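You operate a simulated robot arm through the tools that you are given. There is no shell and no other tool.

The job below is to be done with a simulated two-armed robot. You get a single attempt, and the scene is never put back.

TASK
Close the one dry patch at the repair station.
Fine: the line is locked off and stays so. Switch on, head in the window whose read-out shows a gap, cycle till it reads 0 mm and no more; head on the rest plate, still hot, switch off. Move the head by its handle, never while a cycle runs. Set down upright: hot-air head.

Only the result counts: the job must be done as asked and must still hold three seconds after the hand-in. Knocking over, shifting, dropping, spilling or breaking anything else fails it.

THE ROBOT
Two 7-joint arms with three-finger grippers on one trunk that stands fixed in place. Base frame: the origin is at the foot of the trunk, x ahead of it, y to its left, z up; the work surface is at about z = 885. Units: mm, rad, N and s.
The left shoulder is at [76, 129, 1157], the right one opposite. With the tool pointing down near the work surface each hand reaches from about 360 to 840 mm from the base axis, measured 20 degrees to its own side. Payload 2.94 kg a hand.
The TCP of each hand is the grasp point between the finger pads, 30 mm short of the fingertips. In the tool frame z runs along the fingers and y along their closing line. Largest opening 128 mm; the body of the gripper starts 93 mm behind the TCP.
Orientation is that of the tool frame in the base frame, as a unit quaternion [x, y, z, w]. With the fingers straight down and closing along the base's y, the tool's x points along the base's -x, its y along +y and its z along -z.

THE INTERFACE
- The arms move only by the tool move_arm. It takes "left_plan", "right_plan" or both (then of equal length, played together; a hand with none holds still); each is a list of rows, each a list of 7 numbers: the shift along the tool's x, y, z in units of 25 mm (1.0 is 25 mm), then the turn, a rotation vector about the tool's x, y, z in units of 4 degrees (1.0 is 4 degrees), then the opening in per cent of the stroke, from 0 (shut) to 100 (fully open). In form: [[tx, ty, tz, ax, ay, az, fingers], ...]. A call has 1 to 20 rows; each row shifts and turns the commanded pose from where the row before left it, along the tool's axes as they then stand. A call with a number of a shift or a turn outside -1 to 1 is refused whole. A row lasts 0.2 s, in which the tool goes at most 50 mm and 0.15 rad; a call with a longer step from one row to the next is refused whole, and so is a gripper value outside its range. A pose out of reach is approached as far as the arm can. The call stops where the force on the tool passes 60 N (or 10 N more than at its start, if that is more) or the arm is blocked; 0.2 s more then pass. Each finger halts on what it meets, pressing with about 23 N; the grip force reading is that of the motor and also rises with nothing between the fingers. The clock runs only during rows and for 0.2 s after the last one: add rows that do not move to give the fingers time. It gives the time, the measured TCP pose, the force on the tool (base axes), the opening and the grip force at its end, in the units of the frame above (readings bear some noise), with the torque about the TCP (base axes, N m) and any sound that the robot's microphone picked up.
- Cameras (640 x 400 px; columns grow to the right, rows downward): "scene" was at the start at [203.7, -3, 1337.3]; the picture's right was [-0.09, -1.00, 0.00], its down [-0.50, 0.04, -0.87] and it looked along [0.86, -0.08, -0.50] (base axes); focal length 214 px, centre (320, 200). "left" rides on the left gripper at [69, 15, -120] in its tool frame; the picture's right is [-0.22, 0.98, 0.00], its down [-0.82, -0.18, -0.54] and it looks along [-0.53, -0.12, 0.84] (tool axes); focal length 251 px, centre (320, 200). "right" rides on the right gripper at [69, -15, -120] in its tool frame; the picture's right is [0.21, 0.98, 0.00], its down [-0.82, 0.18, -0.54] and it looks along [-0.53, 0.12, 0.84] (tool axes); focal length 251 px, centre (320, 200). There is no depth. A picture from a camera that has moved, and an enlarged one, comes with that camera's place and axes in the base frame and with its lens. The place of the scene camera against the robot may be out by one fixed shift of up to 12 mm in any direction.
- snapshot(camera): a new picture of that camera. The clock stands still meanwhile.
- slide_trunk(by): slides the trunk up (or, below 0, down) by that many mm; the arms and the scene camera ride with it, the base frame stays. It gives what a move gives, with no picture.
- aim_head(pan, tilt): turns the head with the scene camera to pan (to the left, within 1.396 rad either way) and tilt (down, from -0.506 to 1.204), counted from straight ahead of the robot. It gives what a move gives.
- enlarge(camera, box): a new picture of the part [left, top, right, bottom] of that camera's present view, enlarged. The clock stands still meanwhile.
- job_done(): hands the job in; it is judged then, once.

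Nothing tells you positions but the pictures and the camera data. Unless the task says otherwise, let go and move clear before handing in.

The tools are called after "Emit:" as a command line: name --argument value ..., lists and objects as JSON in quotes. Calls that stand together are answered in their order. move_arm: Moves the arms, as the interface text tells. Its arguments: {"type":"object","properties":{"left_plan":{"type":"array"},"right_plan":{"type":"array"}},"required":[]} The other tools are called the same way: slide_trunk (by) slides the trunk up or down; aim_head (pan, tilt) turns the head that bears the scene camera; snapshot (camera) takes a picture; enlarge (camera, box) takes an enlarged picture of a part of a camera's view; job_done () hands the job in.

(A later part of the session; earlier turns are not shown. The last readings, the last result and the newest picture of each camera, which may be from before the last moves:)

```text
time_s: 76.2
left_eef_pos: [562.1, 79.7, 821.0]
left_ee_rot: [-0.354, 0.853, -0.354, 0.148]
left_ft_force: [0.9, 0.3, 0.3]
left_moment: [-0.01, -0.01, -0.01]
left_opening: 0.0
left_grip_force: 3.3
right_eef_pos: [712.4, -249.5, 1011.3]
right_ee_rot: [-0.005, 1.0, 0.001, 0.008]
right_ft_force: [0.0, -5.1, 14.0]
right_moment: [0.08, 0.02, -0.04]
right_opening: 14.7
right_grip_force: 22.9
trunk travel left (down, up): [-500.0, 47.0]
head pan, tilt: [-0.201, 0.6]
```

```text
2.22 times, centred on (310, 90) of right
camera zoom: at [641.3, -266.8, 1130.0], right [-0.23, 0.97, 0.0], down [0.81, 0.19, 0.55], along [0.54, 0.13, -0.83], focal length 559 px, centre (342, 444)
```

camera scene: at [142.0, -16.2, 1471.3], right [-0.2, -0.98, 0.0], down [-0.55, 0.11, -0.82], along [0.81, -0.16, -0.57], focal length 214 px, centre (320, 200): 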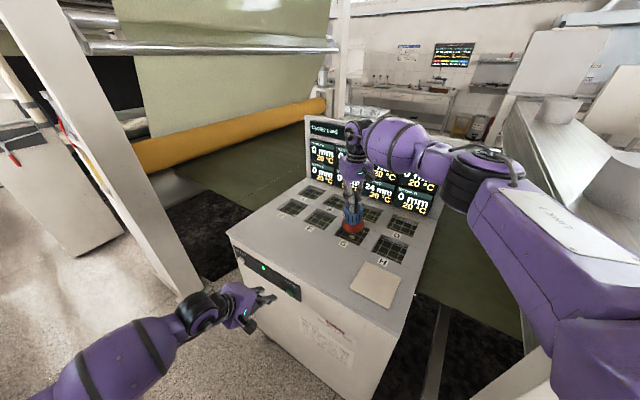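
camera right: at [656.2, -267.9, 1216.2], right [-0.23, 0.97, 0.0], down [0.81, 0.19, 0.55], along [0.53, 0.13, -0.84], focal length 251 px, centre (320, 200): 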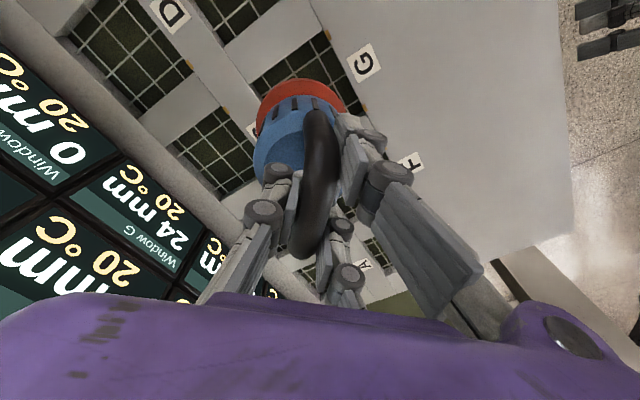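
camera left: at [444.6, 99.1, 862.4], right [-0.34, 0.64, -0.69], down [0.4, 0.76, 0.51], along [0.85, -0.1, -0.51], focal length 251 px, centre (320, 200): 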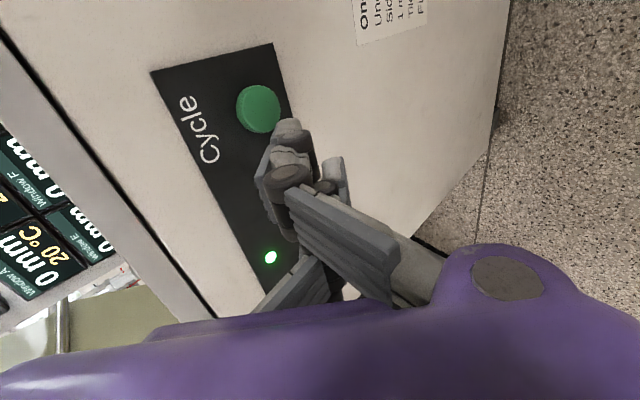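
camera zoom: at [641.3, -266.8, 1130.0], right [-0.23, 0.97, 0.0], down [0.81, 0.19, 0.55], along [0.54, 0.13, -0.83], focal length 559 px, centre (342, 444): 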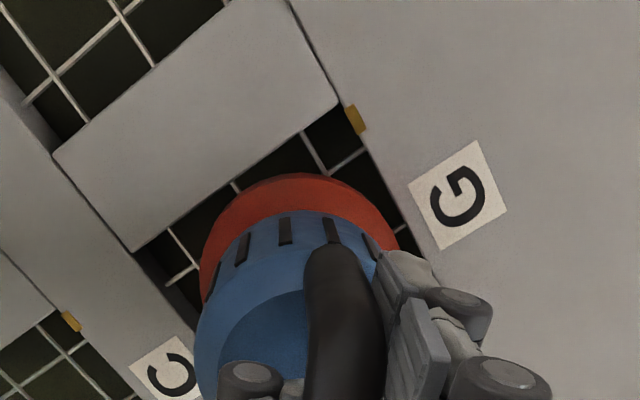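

The base has met the grid inside the window (upward force). I'll ease off a few millimetres so the head rests lightly before releasing.

Emit:
move_arm --right_plan '[[0, 0, -0.1, 0, 0, 0, 0], [0, 0, -0.08, 0, 0, 0, 0], [0, 0, 0, 0, 0, 0, 0]]'

Emit:
enlarge --camera "scene" --box '[330, 190, 390, 250]'

```text
time_s: 77.0
left_eef_pos: [563.0, 78.7, 818.8]
left_ee_rot: [-0.354, 0.853, -0.355, 0.147]
left_ft_force: [-0.9, 0.3, -0.5]
left_moment: [-0.04, -0.02, 0.03]
left_opening: 0.0
left_grip_force: 3.5
right_eef_pos: [711.3, -249.3, 1011.0]
right_ee_rot: [-0.008, 1.0, 0.0, 0.004]
right_ft_force: [5.1, -3.0, 5.1]
right_moment: [0.09, -0.55, -0.11]
right_opening: 14.6
right_grip_force: 23.2
trunk travel left (down, up): [-500.0, 47.0]
head pan, tilt: [-0.201, 0.6]
```

```text
6.67 times, centred on (360, 220) of scene
camera zoom: at [141.0, -16.2, 1471.3], right [-0.2, -0.98, 0.0], down [-0.55, 0.11, -0.83], along [0.81, -0.16, -0.56], focal length 1430 px, centre (53, 67)
```

zoom: 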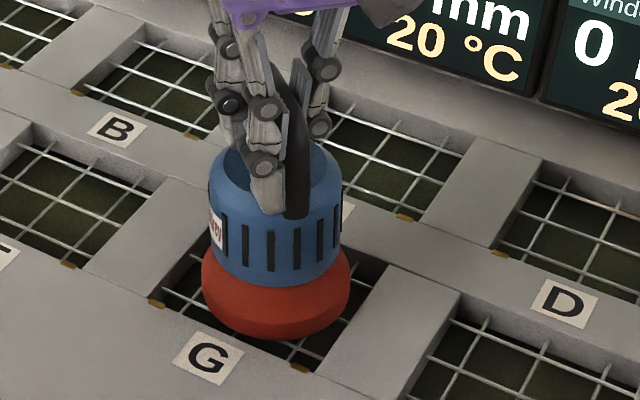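

It still carries more than its own weight, so I'll ease up 3 mm more and then open the fingers slowly to let it settle flat.

Emit:
move_arm --right_plan '[[0, 0, -0.12, 0, 0, 0, 0], [0, 0, 0, 0, 0, 0, 0]]'

```text
time_s: 77.6
left_eef_pos: [561.9, 78.7, 818.5]
left_ee_rot: [-0.354, 0.853, -0.354, 0.147]
left_ft_force: [-0.8, 0.0, -0.1]
left_moment: [0.01, -0.02, -0.01]
left_opening: 0.1
left_grip_force: 3.0
right_eef_pos: [711.1, -251.4, 1009.7]
right_ee_rot: [-0.007, 1.0, 0.001, 0.002]
right_ft_force: [0.1, 0.1, -10.4]
right_moment: [0.14, 0.08, -0.02]
right_opening: 14.5
right_grip_force: 23.2
trunk travel left (down, up): [-500.0, 47.0]
head pan, tilt: [-0.201, 0.6]
```

It slipped off whatever it caught and now hangs free at a lower height, so it seems to be inside the opening. I'll lower again in small steps.

Emit:
move_arm --right_plan '[[0, 0, 0.12, 0, 0, 0, 0], [0, 0, 0, 0, 0, 0, 0]]'

Emit:
enlarge --camera "scene" --box '[330, 190, 390, 250]'

Emit:
enlarge --camera "right" --box '[200, 0, 420, 180]'

```text
time_s: 78.2
left_eef_pos: [563.2, 80.3, 819.8]
left_ee_rot: [-0.353, 0.854, -0.353, 0.147]
left_ft_force: [0.7, 0.1, -0.8]
left_moment: [0.01, -0.02, -0.01]
left_opening: 0.0
left_grip_force: 2.8
right_eef_pos: [711.7, -248.8, 1009.3]
right_ee_rot: [-0.007, 1.0, 0.001, 0.004]
right_ft_force: [-1.6, -0.8, -7.2]
right_moment: [0.12, 0.16, 0.04]
right_opening: 14.5
right_grip_force: 23.3
trunk travel left (down, up): [-500.0, 47.0]
head pan, tilt: [-0.201, 0.6]
```

```text
6.67 times, centred on (360, 220) of scene
camera zoom: at [141.7, -16.3, 1471.3], right [-0.2, -0.98, 0.0], down [-0.55, 0.11, -0.82], along [0.81, -0.16, -0.57], focal length 1430 px, centre (53, 67)
```

zoom: 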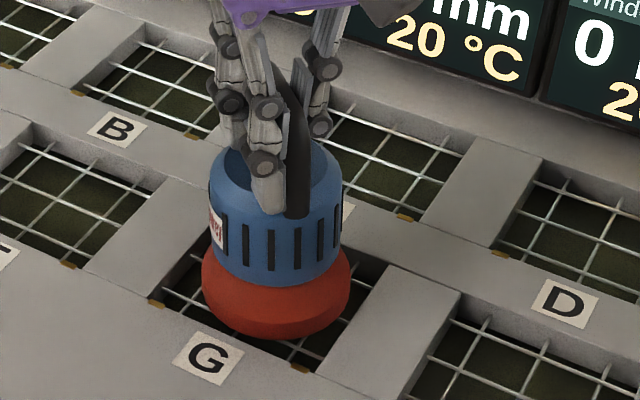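

```text
2.22 times, centred on (310, 90) of right
camera zoom: at [642.1, -266.8, 1130.0], right [-0.23, 0.97, 0.0], down [0.81, 0.19, 0.55], along [0.53, 0.13, -0.84], focal length 559 px, centre (342, 444)
```

zoom: 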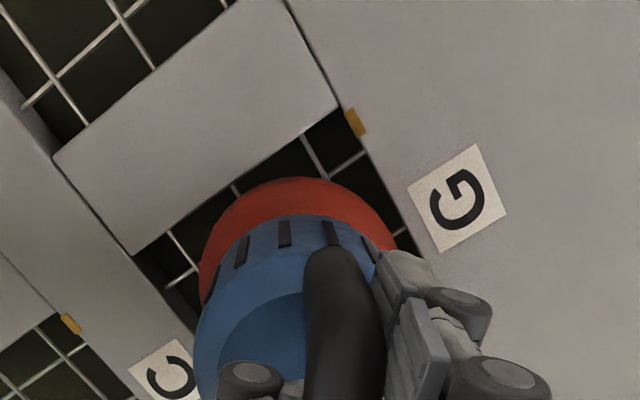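

Light contact only. I'll lower another 3 mm and watch how the load and side forces develop.

Emit:
move_arm --right_plan '[[0, 0, 0.08, 0, 0, 0, 0], [0, 0, 0.04, 0, 0, 0, 0], [0, 0, 0, 0, 0, 0, 0]]'

```text
time_s: 79.0
left_eef_pos: [561.6, 80.3, 819.9]
left_ee_rot: [-0.354, 0.853, -0.354, 0.147]
left_ft_force: [0.1, -0.2, -0.4]
left_moment: [0.0, 0.03, -0.01]
left_opening: 0.1
left_grip_force: 3.1
right_eef_pos: [711.6, -249.5, 1010.6]
right_ee_rot: [-0.007, 1.0, 0.0, 0.007]
right_ft_force: [-0.5, -3.2, 9.0]
right_moment: [0.09, -0.03, 0.01]
right_opening: 14.5
right_grip_force: 23.1
trunk travel left (down, up): [-500.0, 47.0]
head pan, tilt: [-0.201, 0.6]
```

The support is consistent with the low edge of the base standing on the grid. I'll ease 2 mm, then open the fingers in small steps so the head settles flat while still caged.

Emit:
move_arm --right_plan '[[0, 0, -0.08, 0, 0, 0, 0], [0, 0, 0, 0, 0, 0, 12.5], [0, 0, 0, 0, 0, 0, 13.5], [0, 0, 0, 0, 0, 0, 14.5], [0, 0, 0, 0, 0, 0, 16], [0, 0, 0, 0, 0, 0, 18], [0, 0, 0, 0, 0, 0, 20], [0, 0, 0, 0, 0, 0, 22]]'

Emit:
enlarge --camera "scene" --box '[330, 190, 390, 250]'

Emit:
enlarge --camera "right" --box '[200, 0, 420, 180]'

```text
time_s: 80.8
left_eef_pos: [562.8, 78.9, 820.5]
left_ee_rot: [-0.354, 0.853, -0.353, 0.148]
left_ft_force: [-0.2, 0.4, -0.6]
left_moment: [0.0, -0.04, 0.0]
left_opening: 0.0
left_grip_force: 3.0
right_eef_pos: [711.0, -249.7, 1009.9]
right_ee_rot: [-0.007, 1.0, 0.001, 0.004]
right_ft_force: [-0.4, -2.4, 0.1]
right_moment: [0.05, 0.0, -0.03]
right_opening: 30.7
right_grip_force: 1.5
trunk travel left (down, up): [-500.0, 47.0]
head pan, tilt: [-0.201, 0.6]
```

```text
6.67 times, centred on (360, 220) of scene
camera zoom: at [141.0, -16.3, 1471.4], right [-0.2, -0.98, 0.0], down [-0.55, 0.11, -0.83], along [0.81, -0.16, -0.56], focal length 1430 px, centre (53, 67)
```

zoom: 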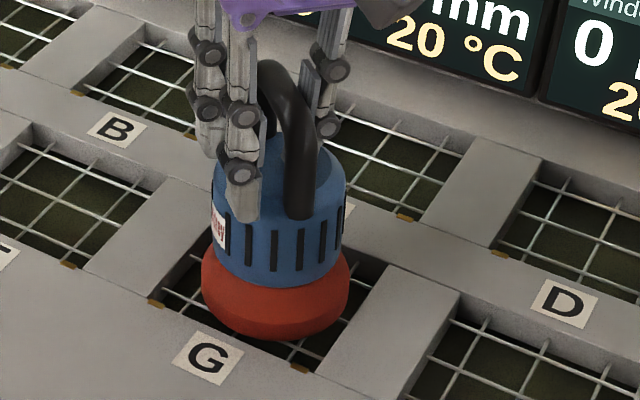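

```text
2.22 times, centred on (310, 90) of right
camera zoom: at [641.1, -266.0, 1129.5], right [-0.23, 0.97, 0.0], down [0.81, 0.19, 0.55], along [0.53, 0.13, -0.84], focal length 559 px, centre (342, 444)
```

zoom: 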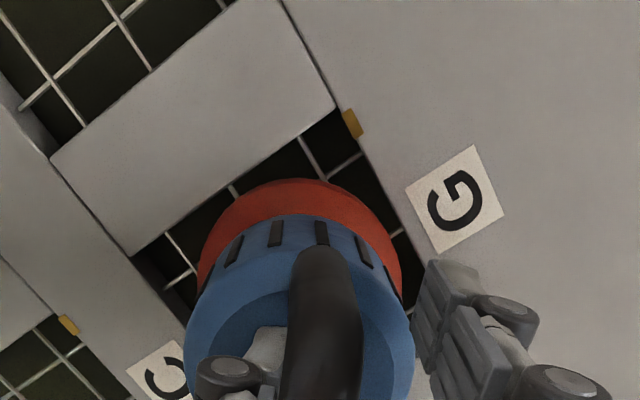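

The head settled and no longer loads the hand. I'll open wide and check it stands level before lifting away.

Emit:
move_arm --right_plan '[[0, 0, 0, 0, 0, 0, 40], [0, 0, 0, 0, 0, 0, 65], [0, 0, 0, 0, 0, 0, 90], [0, 0, 0, 0, 0, 0, 100], [0, 0, 0, 0, 0, 0, 100]]'

Emit:
enlarge --camera "scene" --box '[330, 190, 390, 250]'

Emit:
snapshot --camera "right"

```text
time_s: 82.0
left_eef_pos: [562.8, 78.4, 820.1]
left_ee_rot: [-0.354, 0.853, -0.354, 0.147]
left_ft_force: [0.1, 0.0, 0.1]
left_moment: [0.01, 0.0, -0.02]
left_opening: 0.0
left_grip_force: 2.9
right_eef_pos: [710.8, -248.5, 1010.2]
right_ee_rot: [-0.008, 1.0, 0.001, 0.005]
right_ft_force: [-0.1, 0.4, -0.3]
right_moment: [0.03, -0.04, 0.02]
right_opening: 127.9
right_grip_force: 0.0
trunk travel left (down, up): [-500.0, 47.0]
head pan, tilt: [-0.201, 0.6]
```

```text
6.67 times, centred on (360, 220) of scene
camera zoom: at [141.1, -16.0, 1471.4], right [-0.2, -0.98, 0.0], down [-0.55, 0.11, -0.83], along [0.81, -0.16, -0.56], focal length 1430 px, centre (53, 67)
```

zoom: 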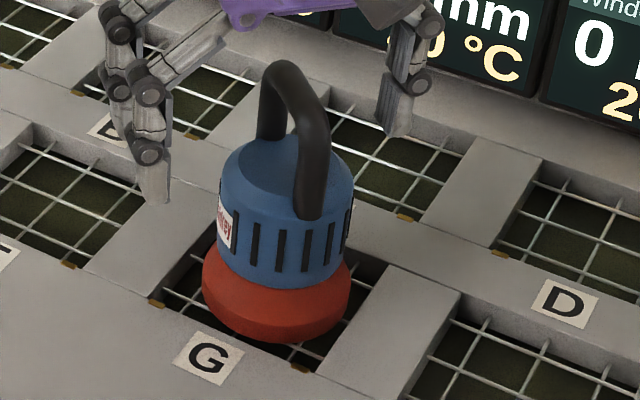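

```text
taken
camera right: at [641.1, -265.7, 1129.4], right [-0.23, 0.97, 0.0], down [0.81, 0.19, 0.55], along [0.53, 0.13, -0.84], focal length 251 px, centre (320, 200)
```

right: 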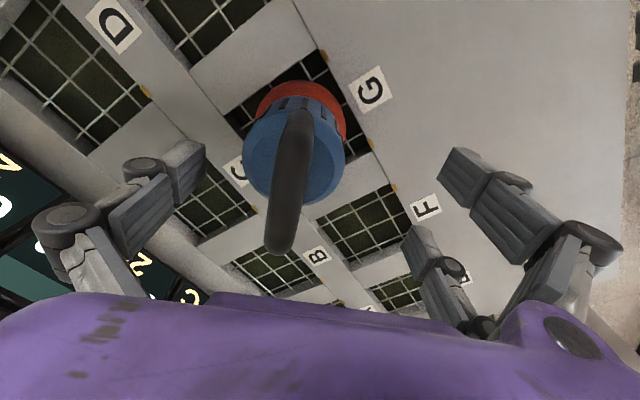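

The head stands upright in window G with dark gaps visible around the base. I'll lift the right hand clear and look from above to confirm it's seated.

Emit:
move_arm --right_plan '[[0, 0, -0.8, 0, 0, 0, 100], [0, 0, -0.8, 0, 0, 0, 100], [0, 0, -0.8, 0, 0, 0, 100], [0, 0, -0.8, 0, 0, 0, 100], [0, 0, -0.8, 0, 0, 0, 100], [0.8, -0.4, 0, 0, 0, 0, 100], [0.8, -0.4, 0, 0, 0, 0, 100], [0.8, -0.4, 0, 0, 0, 0, 100], [0.8, -0.4, 0, 0, 0, 0, 100], [0, 0, 0, 0, 0, 0, 100]]'

Emit:
snapshot --camera "right"

Emit:
snapshot --camera "scene"

```text
time_s: 84.2
left_eef_pos: [562.3, 81.8, 818.4]
left_ee_rot: [-0.354, 0.853, -0.354, 0.146]
left_ft_force: [-0.3, 1.2, -0.5]
left_moment: [0.03, 0.03, 0.01]
left_opening: 0.1
left_grip_force: 2.5
right_eef_pos: [629.8, -290.9, 1108.7]
right_ee_rot: [-0.008, 1.0, 0.001, 0.005]
right_ft_force: [-0.5, -0.7, 0.6]
right_moment: [0.0, -0.01, -0.04]
right_opening: 127.6
right_grip_force: 0.0
trunk travel left (down, up): [-500.0, 47.0]
head pan, tilt: [-0.201, 0.6]
```

```text
taken
camera right: at [560.6, -306.7, 1228.4], right [-0.23, 0.97, 0.0], down [0.81, 0.19, 0.55], along [0.53, 0.13, -0.84], focal length 251 px, centre (320, 200)
```

right: 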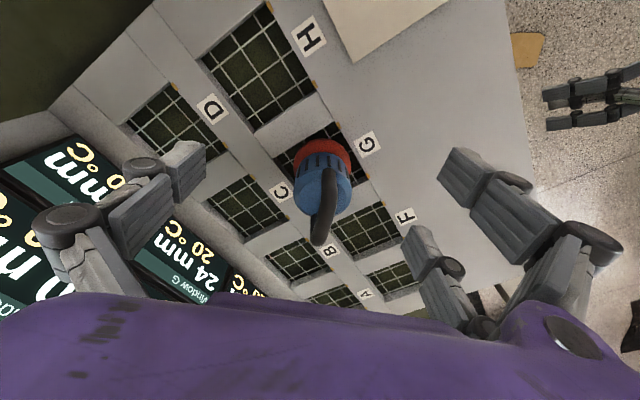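

```text
taken
camera scene: at [141.6, -15.4, 1471.3], right [-0.2, -0.98, 0.0], down [-0.55, 0.11, -0.82], along [0.81, -0.16, -0.57], focal length 214 px, centre (320, 200)
```

scene: 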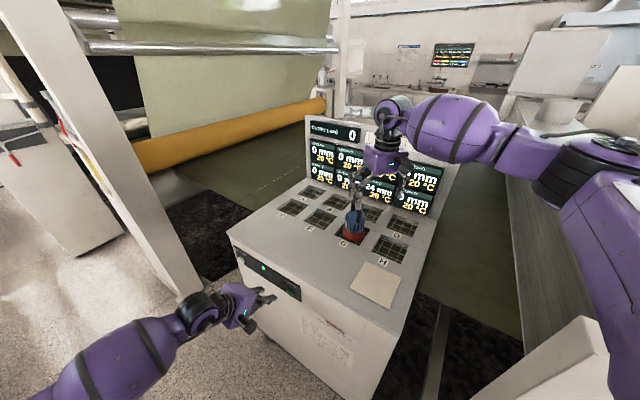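

The head sits in G as seen from behind as well. I'll zoom in on the seat and the read-outs.

Emit:
enlarge --camera "right" --box '[250, 90, 400, 260]'

Emit:
enlarge --camera "scene" --box '[320, 190, 400, 260]'

Emit:
enlarge --camera "scene" --box '[295, 110, 455, 220]'

```text
2.35 times, centred on (325, 175) of right
camera zoom: at [560.6, -306.7, 1228.4], right [-0.23, 0.97, 0.0], down [0.81, 0.19, 0.55], along [0.53, 0.13, -0.84], focal length 592 px, centre (308, 259)
```

zoom: 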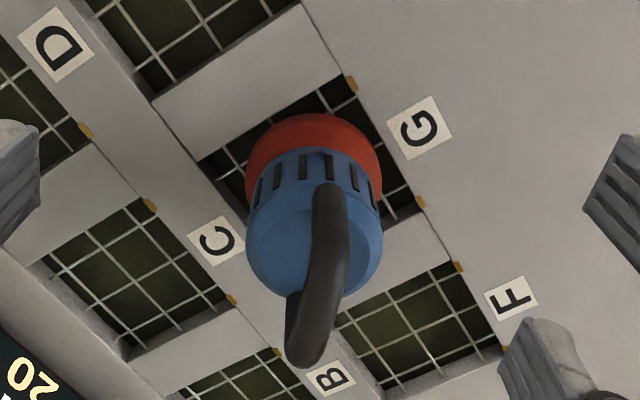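

```text
5.71 times, centred on (360, 225) of scene
camera zoom: at [141.6, -15.4, 1471.3], right [-0.2, -0.98, 0.0], down [-0.55, 0.11, -0.82], along [0.81, -0.16, -0.57], focal length 1226 px, centre (91, 57)
```

zoom: 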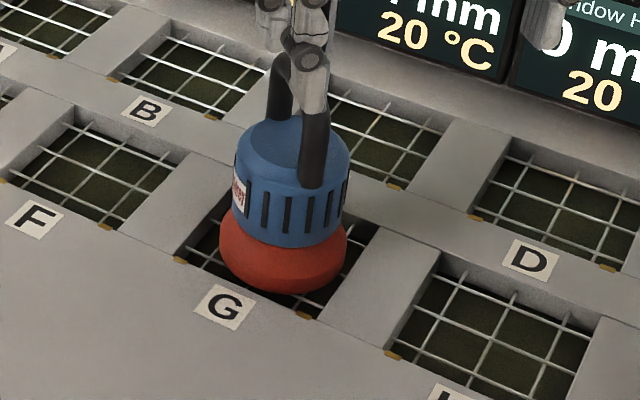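

```text
3.64 times, centred on (375, 165) of scene
camera zoom: at [141.6, -15.4, 1471.3], right [-0.2, -0.98, 0.0], down [-0.55, 0.11, -0.82], along [0.81, -0.16, -0.57], focal length 780 px, centre (120, 327)
```

zoom: 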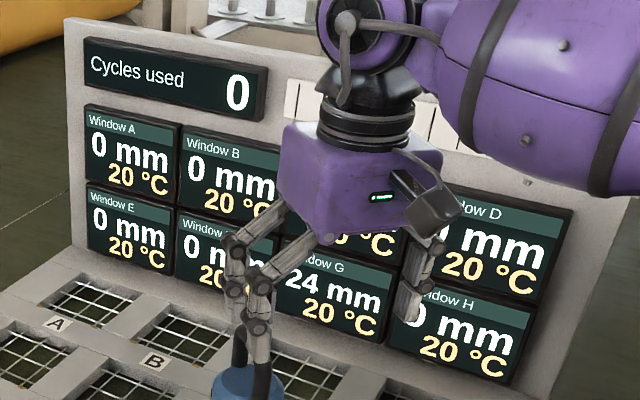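

The head is in the window and upright, and the read-outs are unchanged. I'll move the right hand up and back to unblock the read-outs.

Emit:
move_arm --right_plan '[[0, 0, -0.9, 0, 0, 0, 100], [0, 0, -0.9, 0, 0, 0, 100], [0.8, -0.2, -0.8, 0, 0, 0, 100], [0.8, -0.2, -0.8, 0, 0, 0, 100], [0.8, -0.2, -0.8, 0, 0, 0, 100], [0.8, -0.2, -0.8, 0, 0, 0, 100], [0.8, -0.2, -0.8, 0, 0, 0, 100], [0.8, 0, -0.4, 0, 0, 0, 100], [0, 0, 0, 0, 0, 0, 100]]'

Emit:
snapshot --camera "scene"

Emit:
snapshot --camera "left"

```text
time_s: 86.2
left_eef_pos: [563.2, 79.3, 819.2]
left_ee_rot: [-0.354, 0.853, -0.354, 0.147]
left_ft_force: [0.5, 0.3, 1.1]
left_moment: [0.03, -0.01, 0.0]
left_opening: 0.0
left_grip_force: 2.9
right_eef_pos: [509.4, -317.7, 1264.3]
right_ee_rot: [-0.007, 1.0, 0.001, 0.004]
right_ft_force: [0.4, 0.1, -0.2]
right_moment: [-0.01, -0.01, -0.02]
right_opening: 128.2
right_grip_force: 0.0
trunk travel left (down, up): [-500.0, 47.0]
head pan, tilt: [-0.201, 0.6]
```

```text
taken
camera scene: at [141.7, -15.9, 1471.3], right [-0.2, -0.98, 0.0], down [-0.55, 0.11, -0.82], along [0.81, -0.16, -0.57], focal length 214 px, centre (320, 200)
```

scene: 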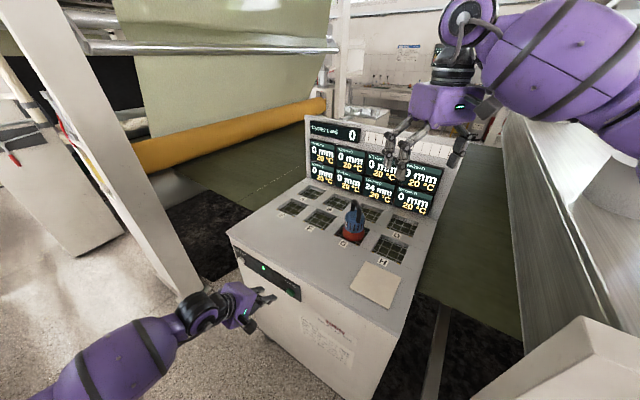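

```text
taken
camera left: at [445.3, 98.5, 891.7], right [-0.34, 0.64, -0.69], down [0.4, 0.76, 0.51], along [0.85, -0.1, -0.51], focal length 251 px, centre (320, 200)
```

left: 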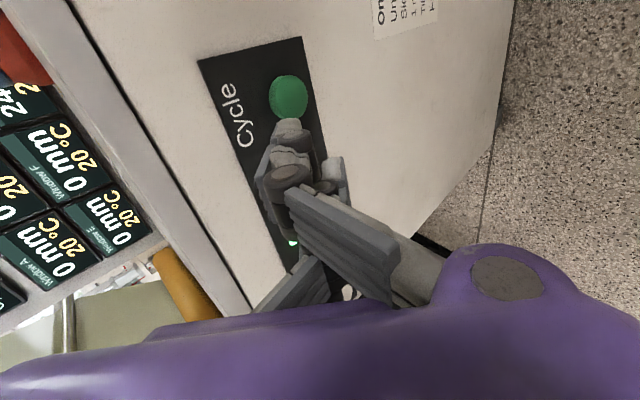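

The Cycle button's face is at about (599, -6, 759). I'll bring the left prong to just in front of it.

Emit:
move_arm --left_plan '[[-0.02, 0.0753, 0.887, 0, 0, 0, 0], [-0.02, 0.0753, 0.887, 0, 0, 0, 0], [-0.02, 0.0753, 0.887, 0, 0, 0, 0], [0, 0, 0, 0, 0, 0, 0]]'

Emit:
enlarge --camera "left" --box '[220, 60, 420, 185]'

Emit:
enlarge --camera "scene" --box '[220, 240, 330, 320]'

```text
time_s: 87.2
left_eef_pos: [595.2, 50.0, 767.7]
left_ee_rot: [-0.354, 0.853, -0.354, 0.148]
left_ft_force: [0.6, 0.5, 0.7]
left_moment: [0.0, -0.02, -0.02]
left_opening: 0.1
left_grip_force: 2.7
right_eef_pos: [508.7, -318.2, 1264.6]
right_ee_rot: [-0.007, 1.0, 0.002, 0.005]
right_ft_force: [0.1, 0.0, 0.2]
right_moment: [-0.05, -0.03, -0.02]
right_opening: 127.8
right_grip_force: 0.0
trunk travel left (down, up): [-500.0, 47.0]
head pan, tilt: [-0.201, 0.6]
```

```text
3.20 times, centred on (320, 122) of left
camera zoom: at [476.4, 68.5, 840.9], right [-0.34, 0.64, -0.69], down [0.4, 0.76, 0.51], along [0.85, -0.11, -0.51], focal length 805 px, centre (320, 448)
```

zoom: 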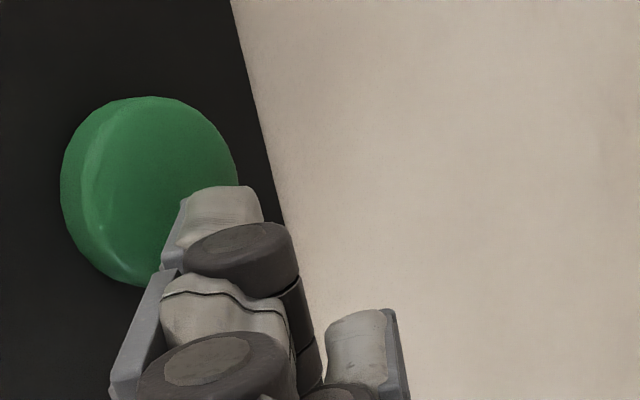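

```text
5.00 times, centred on (275, 280) of scene
camera zoom: at [140.7, -15.7, 1471.4], right [-0.2, -0.98, 0.0], down [-0.55, 0.11, -0.83], along [0.81, -0.16, -0.56], focal length 1072 px, centre (545, -200)
```

zoom: 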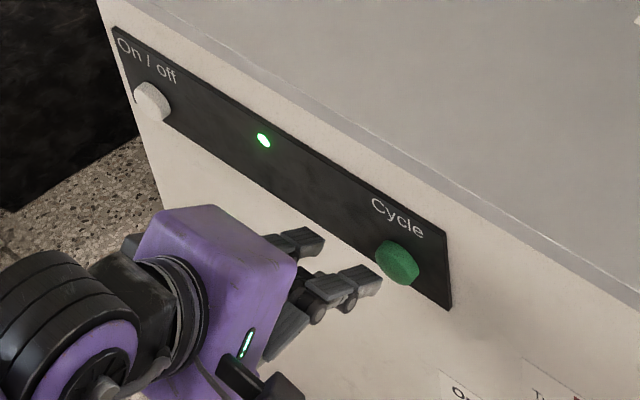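

Alignment matches the earlier successful press. I'll press Cycle gently in small steps until it clicks, once.

Emit:
move_arm --left_plan '[[0, -0.0849, 0.0849, 0, 0, 0, 0], [0, -0.0849, 0.0849, 0, 0, 0, 0], [0, -0.0566, 0.0566, 0, 0, 0, 0], [0, -0.0566, 0.0566, 0, 0, 0, 0]]'

```text
time_s: 88.2
left_eef_pos: [601.6, 42.9, 768.4]
left_ee_rot: [-0.354, 0.853, -0.354, 0.147]
left_ft_force: [0.2, 0.1, 0.0]
left_moment: [-0.01, -0.01, 0.0]
left_opening: 0.0
left_grip_force: 2.7
right_eef_pos: [509.7, -318.5, 1264.5]
right_ee_rot: [-0.007, 1.0, 0.001, 0.004]
right_ft_force: [0.5, 0.0, 0.8]
right_moment: [-0.01, 0.06, -0.03]
right_opening: 128.0
right_grip_force: 0.0
trunk travel left (down, up): [-500.0, 47.0]
head pan, tilt: [-0.201, 0.6]
```

Emit:
move_arm --left_plan '[[0, -0.0566, 0.0566, 0, 0, 0, 0], [0, -0.0566, 0.0566, 0, 0, 0, 0]]'

Emit:
enlarge --camera "scene" --box '[220, 240, 330, 320]'

```text
time_s: 88.8
left_eef_pos: [603.8, 42.0, 768.0]
left_ee_rot: [-0.354, 0.853, -0.354, 0.147]
left_ft_force: [-1.8, 1.9, -0.8]
left_moment: [-0.03, 0.0, -0.07]
left_opening: 0.0
left_grip_force: 3.2
right_eef_pos: [508.9, -318.3, 1263.7]
right_ee_rot: [-0.006, 1.0, 0.001, 0.004]
right_ft_force: [-0.4, 0.2, -0.3]
right_moment: [0.02, -0.03, -0.03]
right_opening: 127.7
right_grip_force: 0.1
trunk travel left (down, up): [-500.0, 47.0]
head pan, tilt: [-0.201, 0.6]
heard: click
```

```text
5.00 times, centred on (275, 280) of scene
camera zoom: at [140.9, -15.7, 1471.4], right [-0.2, -0.98, 0.0], down [-0.55, 0.11, -0.83], along [0.81, -0.16, -0.56], focal length 1072 px, centre (545, -200)
```

zoom: 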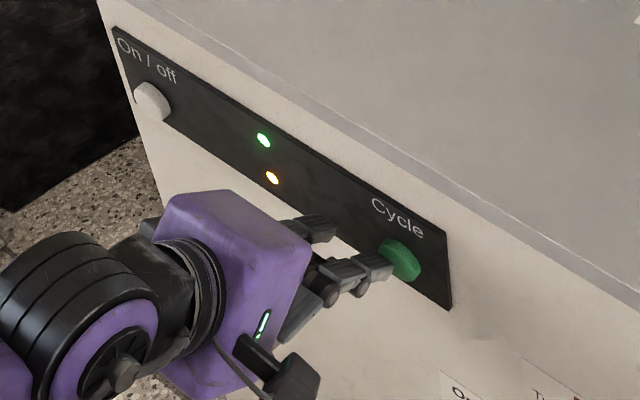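

Click heard, and an amber lamp came on, so a cycle is running. I'll draw the finger back a little and wait while watching the lamp and the read-outs.

Emit:
move_arm --left_plan '[[0, 0.17, -0.17, 0, 0, 0, 0], [0, 0.17, -0.17, 0, 0, 0, 0], [0, 0, 0, 0, 0, 0, 0], [0, 0, 0, 0, 0, 0, 0], [0, 0, 0, 0, 0, 0, 0], [0, 0, 0, 0, 0, 0, 0], [0, 0, 0, 0, 0, 0, 0], [0, 0, 0, 0, 0, 0, 0]]'

Emit:
enlarge --camera "scene" --box '[220, 240, 330, 320]'

Emit:
enlarge --camera "scene" --box '[295, 110, 455, 220]'

```text
time_s: 90.6
left_eef_pos: [595.2, 49.1, 768.5]
left_ee_rot: [-0.354, 0.853, -0.354, 0.147]
left_ft_force: [-0.7, -0.2, -0.1]
left_moment: [0.01, -0.01, 0.01]
left_opening: 0.2
left_grip_force: 2.9
right_eef_pos: [509.9, -318.1, 1263.9]
right_ee_rot: [-0.007, 1.0, 0.002, 0.005]
right_ft_force: [0.4, -0.4, -0.2]
right_moment: [0.02, 0.0, 0.02]
right_opening: 128.1
right_grip_force: 0.2
trunk travel left (down, up): [-500.0, 47.0]
head pan, tilt: [-0.201, 0.6]
```

```text
5.00 times, centred on (275, 280) of scene
camera zoom: at [141.0, -15.9, 1471.4], right [-0.2, -0.98, 0.0], down [-0.55, 0.11, -0.83], along [0.81, -0.16, -0.56], focal length 1072 px, centre (545, -200)
```

zoom: 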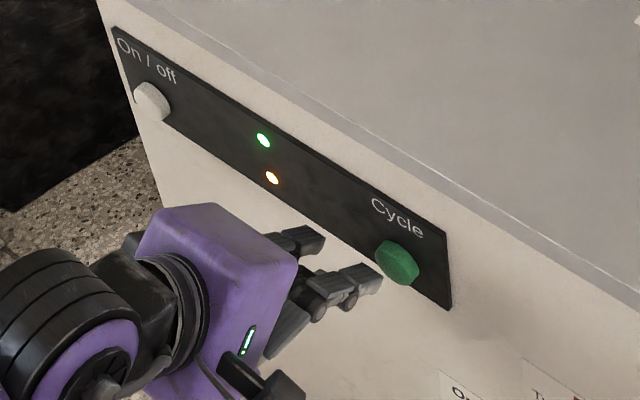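

```text
3.64 times, centred on (375, 165) of scene
camera zoom: at [141.0, -15.9, 1471.4], right [-0.2, -0.98, 0.0], down [-0.55, 0.11, -0.83], along [0.81, -0.16, -0.56], focal length 780 px, centre (120, 327)
```

zoom: 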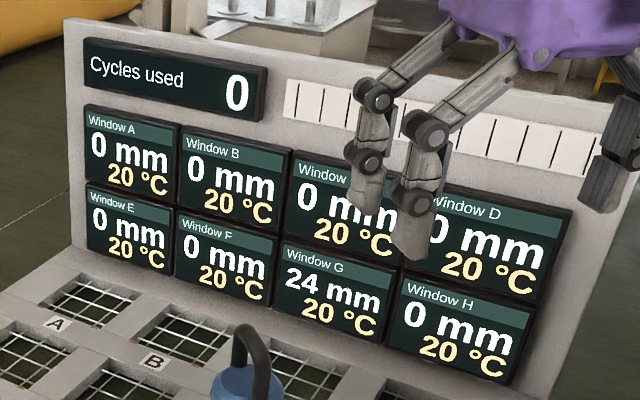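

The amber lamp is still lit and the read-outs haven't changed yet. I'll wait longer without moving anything.

Emit:
move_arm --left_plan '[[0, 0, 0, 0, 0, 0, 0], [0, 0, 0, 0, 0, 0, 0], [0, 0, 0, 0, 0, 0, 0], [0, 0, 0, 0, 0, 0, 0], [0, 0, 0, 0, 0, 0, 0], [0, 0, 0, 0, 0, 0, 0], [0, 0, 0, 0, 0, 0, 0], [0, 0, 0, 0, 0, 0, 0], [0, 0, 0, 0, 0, 0, 0], [0, 0, 0, 0, 0, 0, 0]]'

Emit:
enlarge --camera "scene" --box '[220, 110, 455, 320]'

```text
time_s: 92.8
left_eef_pos: [594.7, 48.9, 768.2]
left_ee_rot: [-0.354, 0.853, -0.354, 0.147]
left_ft_force: [0.3, 0.0, -0.2]
left_moment: [0.0, 0.02, 0.05]
left_opening: 0.2
left_grip_force: 2.6
right_eef_pos: [510.0, -317.4, 1264.3]
right_ee_rot: [-0.007, 1.0, 0.001, 0.005]
right_ft_force: [0.1, -1.0, 0.3]
right_moment: [0.01, 0.02, 0.01]
right_opening: 128.2
right_grip_force: 0.1
trunk travel left (down, up): [-500.0, 47.0]
head pan, tilt: [-0.201, 0.6]
```

```text
1.90 times, centred on (338, 215) of scene
camera zoom: at [141.0, -15.9, 1471.4], right [-0.2, -0.98, 0.0], down [-0.55, 0.11, -0.83], along [0.81, -0.16, -0.56], focal length 408 px, centre (287, 171)
```

zoom: 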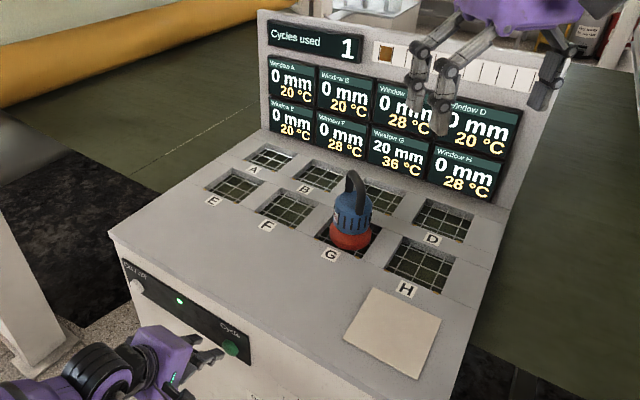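

After one cycle the station shows 1 cycle used, G at 20 mm and 36 °C; a second cycle should reach 60 °C and close the remaining 20 mm. I'll confirm that the cycle lamp is out before pressing again.

Emit:
enlarge --camera "scene" --box '[220, 240, 330, 320]'

Emit:
enlarge --camera "scene" --box '[295, 110, 455, 220]'

```text
5.00 times, centred on (275, 280) of scene
camera zoom: at [141.0, -15.9, 1471.4], right [-0.2, -0.98, 0.0], down [-0.55, 0.11, -0.83], along [0.81, -0.16, -0.56], focal length 1072 px, centre (545, -200)
```

zoom: 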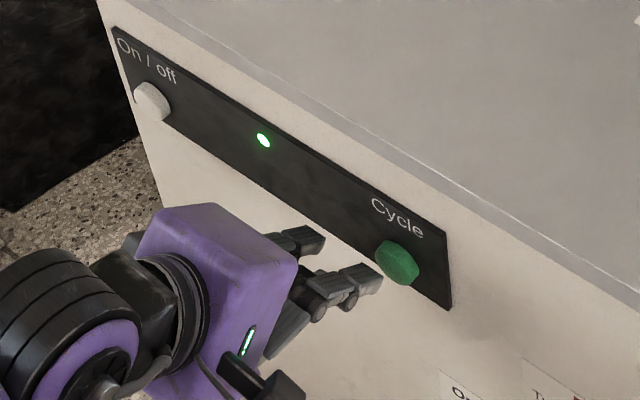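

```text
3.64 times, centred on (375, 165) of scene
camera zoom: at [141.0, -15.9, 1471.4], right [-0.2, -0.98, 0.0], down [-0.55, 0.11, -0.83], along [0.81, -0.16, -0.56], focal length 780 px, centre (120, 327)
```

zoom: 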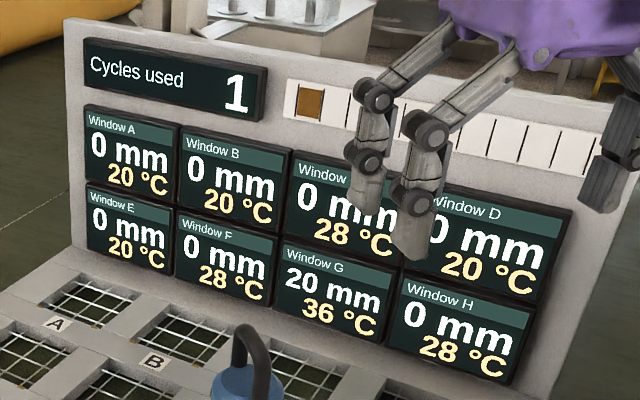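

The amber lamp is out and nothing else changed. I'll press Cycle a second time.

Emit:
move_arm --left_plan '[[0, -0.0849, 0.0849, 0, 0, 0, 0], [0, -0.0849, 0.0849, 0, 0, 0, 0], [0, -0.0566, 0.0566, 0, 0, 0, 0], [0, -0.0566, 0.0566, 0, 0, 0, 0], [0, -0.0566, 0.0566, 0, 0, 0, 0]]'

Emit:
enlarge --camera "scene" --box '[220, 240, 330, 320]'

```text
time_s: 94.0
left_eef_pos: [604.1, 41.1, 769.1]
left_ee_rot: [-0.354, 0.854, -0.353, 0.147]
left_ft_force: [-0.2, 2.4, -0.4]
left_moment: [-0.02, 0.03, -0.09]
left_opening: 0.0
left_grip_force: 3.4
right_eef_pos: [508.8, -318.4, 1263.7]
right_ee_rot: [-0.007, 1.0, 0.0, 0.005]
right_ft_force: [-0.5, 0.3, 0.2]
right_moment: [0.03, 0.02, -0.03]
right_opening: 127.9
right_grip_force: 0.0
trunk travel left (down, up): [-500.0, 47.0]
head pan, tilt: [-0.201, 0.6]
heard: click
```

```text
5.00 times, centred on (275, 280) of scene
camera zoom: at [140.8, -15.8, 1471.4], right [-0.2, -0.98, 0.0], down [-0.55, 0.11, -0.83], along [0.81, -0.16, -0.56], focal length 1072 px, centre (545, -200)
```

zoom: 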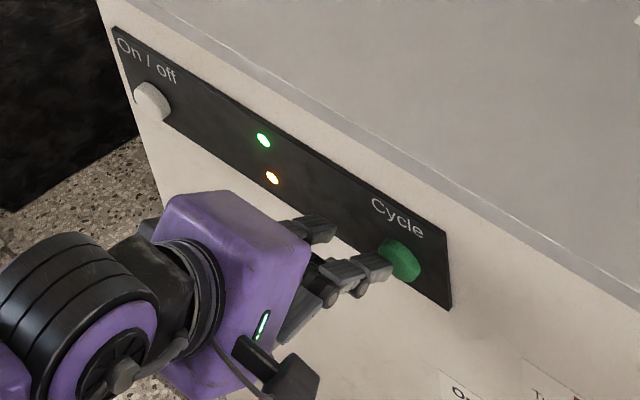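

The second cycle has started with the amber lamp on. I'll withdraw the finger well clear of the button and wait it out.

Emit:
move_arm --left_plan '[[0, 0.34, -0.34, 0, 0, 0, 0], [0, 0.34, -0.34, 0, 0, 0, 0], [0, 0.34, -0.34, 0, 0, 0, 0], [0, 0, 0, 0, 0, 0, 0], [0, 0, 0, 0, 0, 0, 0], [0, 0, 0, 0, 0, 0, 0], [0, 0, 0, 0, 0, 0, 0], [0, 0, 0, 0, 0, 0, 0], [0, 0, 0, 0, 0, 0, 0], [0, 0, 0, 0, 0, 0, 0], [0, 0, 0, 0, 0, 0, 0], [0, 0, 0, 0, 0, 0, 0], [0, 0, 0, 0, 0, 0, 0], [0, 0, 0, 0, 0, 0, 0], [0, 0, 0, 0, 0, 0, 0], [0, 0, 0, 0, 0, 0, 0], [0, 0, 0, 0, 0, 0, 0], [0, 0, 0, 0, 0, 0, 0], [0, 0, 0, 0, 0, 0, 0], [0, 0, 0, 0, 0, 0, 0]]'

Emit:
enlarge --camera "scene" --box '[220, 240, 330, 320]'

Emit:
enlarge --camera "scene" --box '[295, 110, 455, 220]'

```text
time_s: 98.2
left_eef_pos: [577.8, 66.4, 768.4]
left_ee_rot: [-0.354, 0.853, -0.355, 0.147]
left_ft_force: [0.1, -0.4, 0.5]
left_moment: [0.01, -0.02, -0.01]
left_opening: 0.0
left_grip_force: 2.9
right_eef_pos: [509.2, -317.7, 1264.0]
right_ee_rot: [-0.006, 1.0, 0.001, 0.004]
right_ft_force: [0.2, -0.4, 0.2]
right_moment: [-0.02, -0.01, 0.0]
right_opening: 127.9
right_grip_force: 0.0
trunk travel left (down, up): [-500.0, 47.0]
head pan, tilt: [-0.201, 0.6]
```

```text
5.00 times, centred on (275, 280) of scene
camera zoom: at [141.0, -15.9, 1471.4], right [-0.2, -0.98, 0.0], down [-0.55, 0.11, -0.83], along [0.81, -0.16, -0.56], focal length 1072 px, centre (545, -200)
```

zoom: 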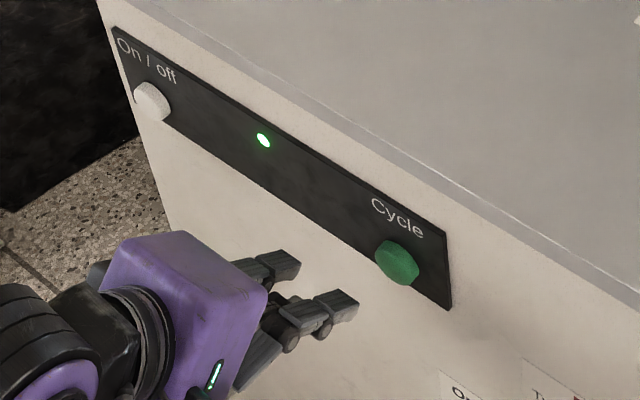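

```text
3.64 times, centred on (375, 165) of scene
camera zoom: at [141.0, -15.9, 1471.4], right [-0.2, -0.98, 0.0], down [-0.55, 0.11, -0.83], along [0.81, -0.16, -0.56], focal length 780 px, centre (120, 327)
```

zoom: 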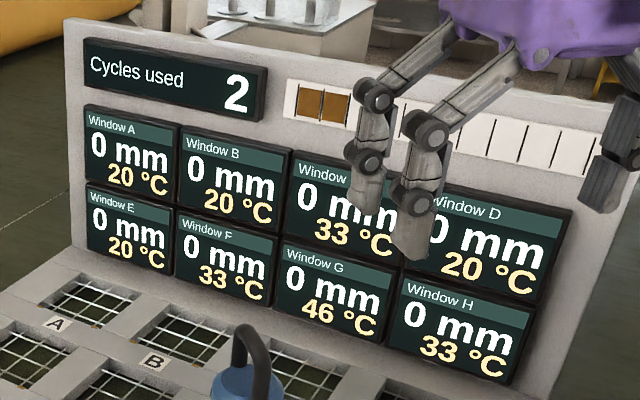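

Window G now reads 0 mm after 2 cycles and the amber lamp is out. I'll bring the right hand back over the head by the same path to fetch it.

Emit:
move_arm --right_plan '[[-0.8, 0, 0.4, 0, 0, 0, 100], [-0.8, 0.2, 0.8, 0, 0, 0, 100], [-0.8, 0.2, 0.8, 0, 0, 0, 100], [-0.8, 0.2, 0.8, 0, 0, 0, 100], [-0.8, 0.2, 0.8, 0, 0, 0, 100], [-0.8, 0.2, 0.8, 0, 0, 0, 100], [0, 0, 0.9, 0, 0, 0, 100], [0, 0, 0.7, 0, 0, 0, 100], [-0.82, 0.25, 0, 0, 0, 0, 100], [-0.82, 0.25, 0, 0, 0, 0, 100], [-0.82, 0.25, 0, 0, 0, 0, 100], [-0.82, 0.25, 0, 0, 0, 0, 100], [0, 0, 0, 0, 0, 0, 100]]'

Emit:
enlarge --camera "right" --box '[220, 40, 420, 220]'

Emit:
snapshot --camera "scene"

```text
time_s: 101.0
left_eef_pos: [577.2, 66.4, 768.6]
left_ee_rot: [-0.354, 0.853, -0.354, 0.147]
left_ft_force: [-0.1, -0.6, -0.3]
left_moment: [0.01, -0.03, 0.04]
left_opening: 0.4
left_grip_force: 3.0
right_eef_pos: [713.1, -264.3, 1114.8]
right_ee_rot: [-0.008, 1.0, 0.0, 0.005]
right_ft_force: [0.5, 0.1, -0.1]
right_moment: [0.03, -0.01, 0.0]
right_opening: 128.3
right_grip_force: 0.1
trunk travel left (down, up): [-500.0, 47.0]
head pan, tilt: [-0.201, 0.6]
```

```text
2.22 times, centred on (320, 130) of right
camera zoom: at [643.0, -281.9, 1234.1], right [-0.23, 0.97, 0.0], down [0.81, 0.19, 0.55], along [0.54, 0.13, -0.84], focal length 559 px, centre (320, 356)
```

zoom: 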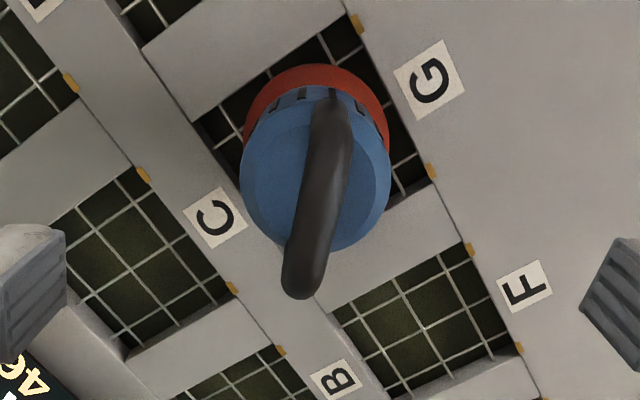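

```text
taken
camera scene: at [140.4, -16.6, 1471.4], right [-0.2, -0.98, 0.0], down [-0.55, 0.11, -0.83], along [0.81, -0.16, -0.56], focal length 214 px, centre (320, 200)
```

scene: 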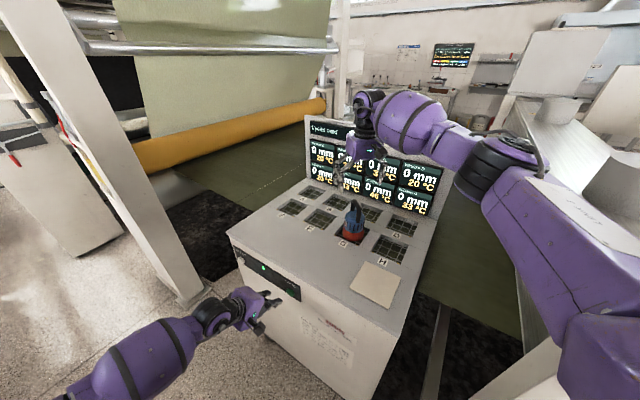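

The head stands squarely in G and the bar is nearly under the hand, turned about 2–3° from it. I'll align, descend to grip the bar a little higher than before, and check.

Emit:
move_arm --right_plan '[[-0.08, -0.07, 0, 0, 0, -0.65, 100], [0, 0, 0.78, 0, 0, 0, 100], [0, 0, 0.78, 0, 0, 0, 100], [0, 0, 0.78, 0, 0, 0, 100], [0, 0, 0.78, 0, 0, 0, 100], [0, 0, 0.78, 0, 0, 0, 100], [0, 0, 0, 0, 0, 0, 100]]'

Emit:
enlarge --camera "right" --box '[200, 60, 440, 280]'

Emit:
enlarge --camera "scene" --box '[320, 170, 400, 260]'

```text
time_s: 102.6
left_eef_pos: [578.7, 66.7, 768.4]
left_ee_rot: [-0.354, 0.853, -0.354, 0.147]
left_ft_force: [0.2, -0.1, 0.5]
left_moment: [0.0, 0.02, 0.03]
left_opening: 0.3
left_grip_force: 2.9
right_eef_pos: [717.5, -265.8, 1017.6]
right_ee_rot: [-0.029, 1.0, 0.001, 0.005]
right_ft_force: [-0.1, -0.1, -1.2]
right_moment: [0.03, -0.02, 0.02]
right_opening: 128.0
right_grip_force: 0.1
trunk travel left (down, up): [-500.0, 47.0]
head pan, tilt: [-0.201, 0.6]
```

```text
1.82 times, centred on (320, 170) of right
camera zoom: at [647.4, -286.5, 1136.8], right [-0.27, 0.96, 0.0], down [0.8, 0.23, 0.55], along [0.53, 0.15, -0.84], focal length 457 px, centre (320, 254)
```

zoom: 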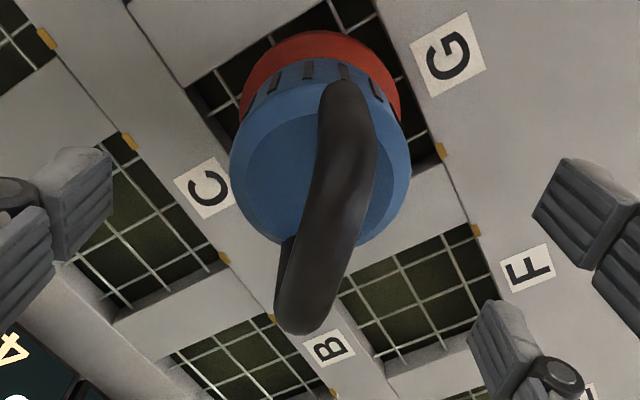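

```text
4.44 times, centred on (360, 215) of scene
camera zoom: at [140.8, -15.8, 1471.4], right [-0.2, -0.98, 0.0], down [-0.55, 0.11, -0.83], along [0.81, -0.16, -0.56], focal length 953 px, centre (142, 133)
```

zoom: 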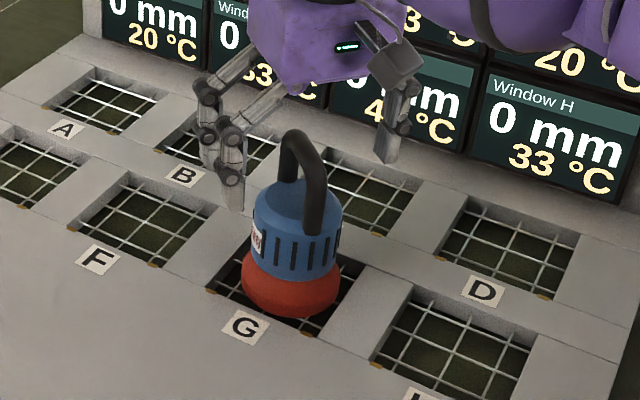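

The bar lies about 11 mm below the TCP and centred. I'll close the fingers in stages and check the forces.

Emit:
move_arm --right_plan '[[0, 0, 0, 0, 0, 0, 60], [0, 0, 0, 0, 0, 0, 35], [0, 0, 0, 0, 0, 0, 24], [0, 0, 0, 0, 0, 0, 18], [0, 0, 0, 0, 0, 0, 12], [0, 0, 0, 0, 0, 0, 0], [0, 0, 0, 0, 0, 0, 0], [0, 0, 0, 0, 0, 0, 0]]'

Emit:
enlarge --camera "right" --box '[200, 60, 440, 280]'

Emit:
enlarge --camera "scene" --box '[320, 170, 400, 260]'

```text
time_s: 104.4
left_eef_pos: [578.4, 67.2, 769.1]
left_ee_rot: [-0.354, 0.853, -0.354, 0.147]
left_ft_force: [-0.3, 0.0, 0.7]
left_moment: [-0.02, -0.01, 0.0]
left_opening: 0.2
left_grip_force: 2.7
right_eef_pos: [717.5, -266.1, 1016.6]
right_ee_rot: [-0.03, 1.0, 0.0, 0.004]
right_ft_force: [0.1, 4.4, -0.4]
right_moment: [0.9, 0.09, 0.01]
right_opening: 15.9
right_grip_force: 23.0
trunk travel left (down, up): [-500.0, 47.0]
head pan, tilt: [-0.201, 0.6]
```

```text
1.82 times, centred on (320, 170) of right
camera zoom: at [647.6, -285.8, 1136.8], right [-0.27, 0.96, 0.0], down [0.8, 0.23, 0.55], along [0.53, 0.15, -0.84], focal length 457 px, centre (320, 254)
```

zoom: 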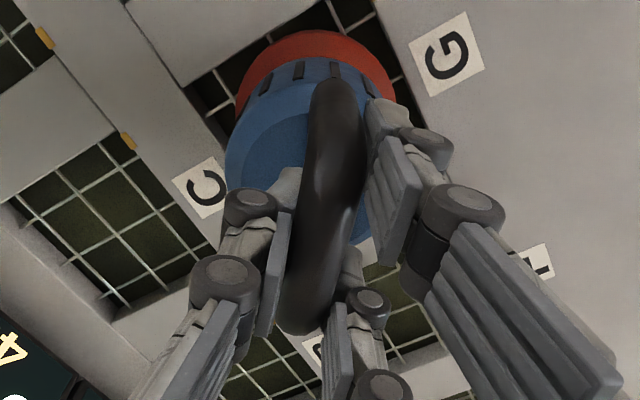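

```text
4.44 times, centred on (360, 215) of scene
camera zoom: at [141.1, -15.5, 1471.4], right [-0.2, -0.98, 0.0], down [-0.55, 0.11, -0.83], along [0.81, -0.16, -0.56], focal length 953 px, centre (142, 133)
```

zoom: 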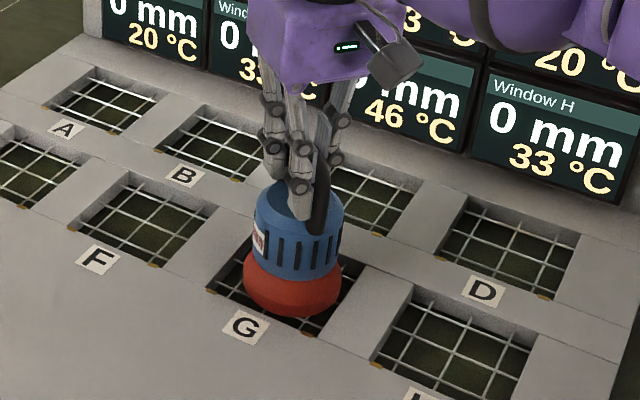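

Gripped with a similar torque, so it would lean about 6–7° again when lifted. At this yaw I'll try tilting the wrist −6° while lifting the first 9 mm to keep it upright.

Emit:
move_arm --right_plan '[[0, 0, -0.12, -0.5, 0, 0, 0], [0, 0, -0.12, -0.5, 0, 0, 0], [0, 0, -0.12, -0.5, 0, 0, 0], [0, 0, 0, 0, 0, 0, 0]]'

Emit:
enlarge --camera "right" --box '[200, 60, 440, 280]'

Emit:
enlarge --camera "scene" --box '[320, 170, 400, 260]'

```text
time_s: 105.4
left_eef_pos: [578.5, 66.3, 768.6]
left_ee_rot: [-0.354, 0.853, -0.354, 0.146]
left_ft_force: [-0.3, 0.3, -0.2]
left_moment: [-0.01, -0.01, -0.02]
left_opening: 0.1
left_grip_force: 2.7
right_eef_pos: [717.1, -267.1, 1025.0]
right_ee_rot: [-0.03, 0.998, 0.054, 0.002]
right_ft_force: [-1.4, 0.1, -10.3]
right_moment: [0.02, 0.03, 0.01]
right_opening: 15.4
right_grip_force: 23.2
trunk travel left (down, up): [-500.0, 47.0]
head pan, tilt: [-0.201, 0.6]
```

```text
1.82 times, centred on (320, 170) of right
camera zoom: at [648.7, -299.8, 1142.0], right [-0.27, 0.96, 0.1], down [0.81, 0.17, 0.56], along [0.52, 0.24, -0.82], focal length 457 px, centre (320, 254)
```

zoom: 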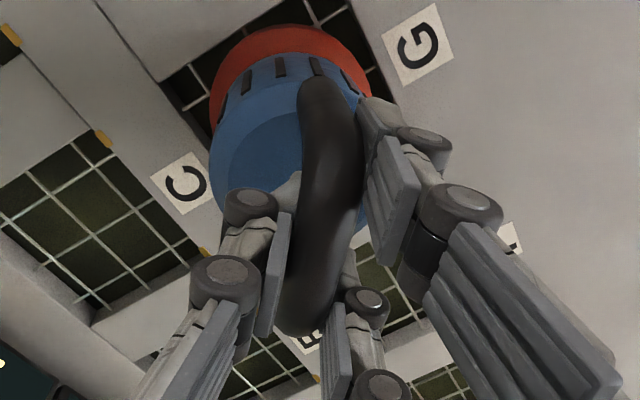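

```text
4.44 times, centred on (360, 215) of scene
camera zoom: at [142.3, -16.3, 1471.2], right [-0.2, -0.98, 0.0], down [-0.55, 0.11, -0.82], along [0.81, -0.16, -0.57], focal length 953 px, centre (142, 133)
```

zoom: 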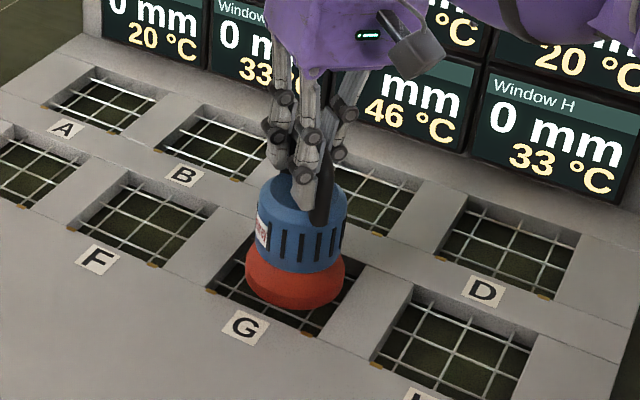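

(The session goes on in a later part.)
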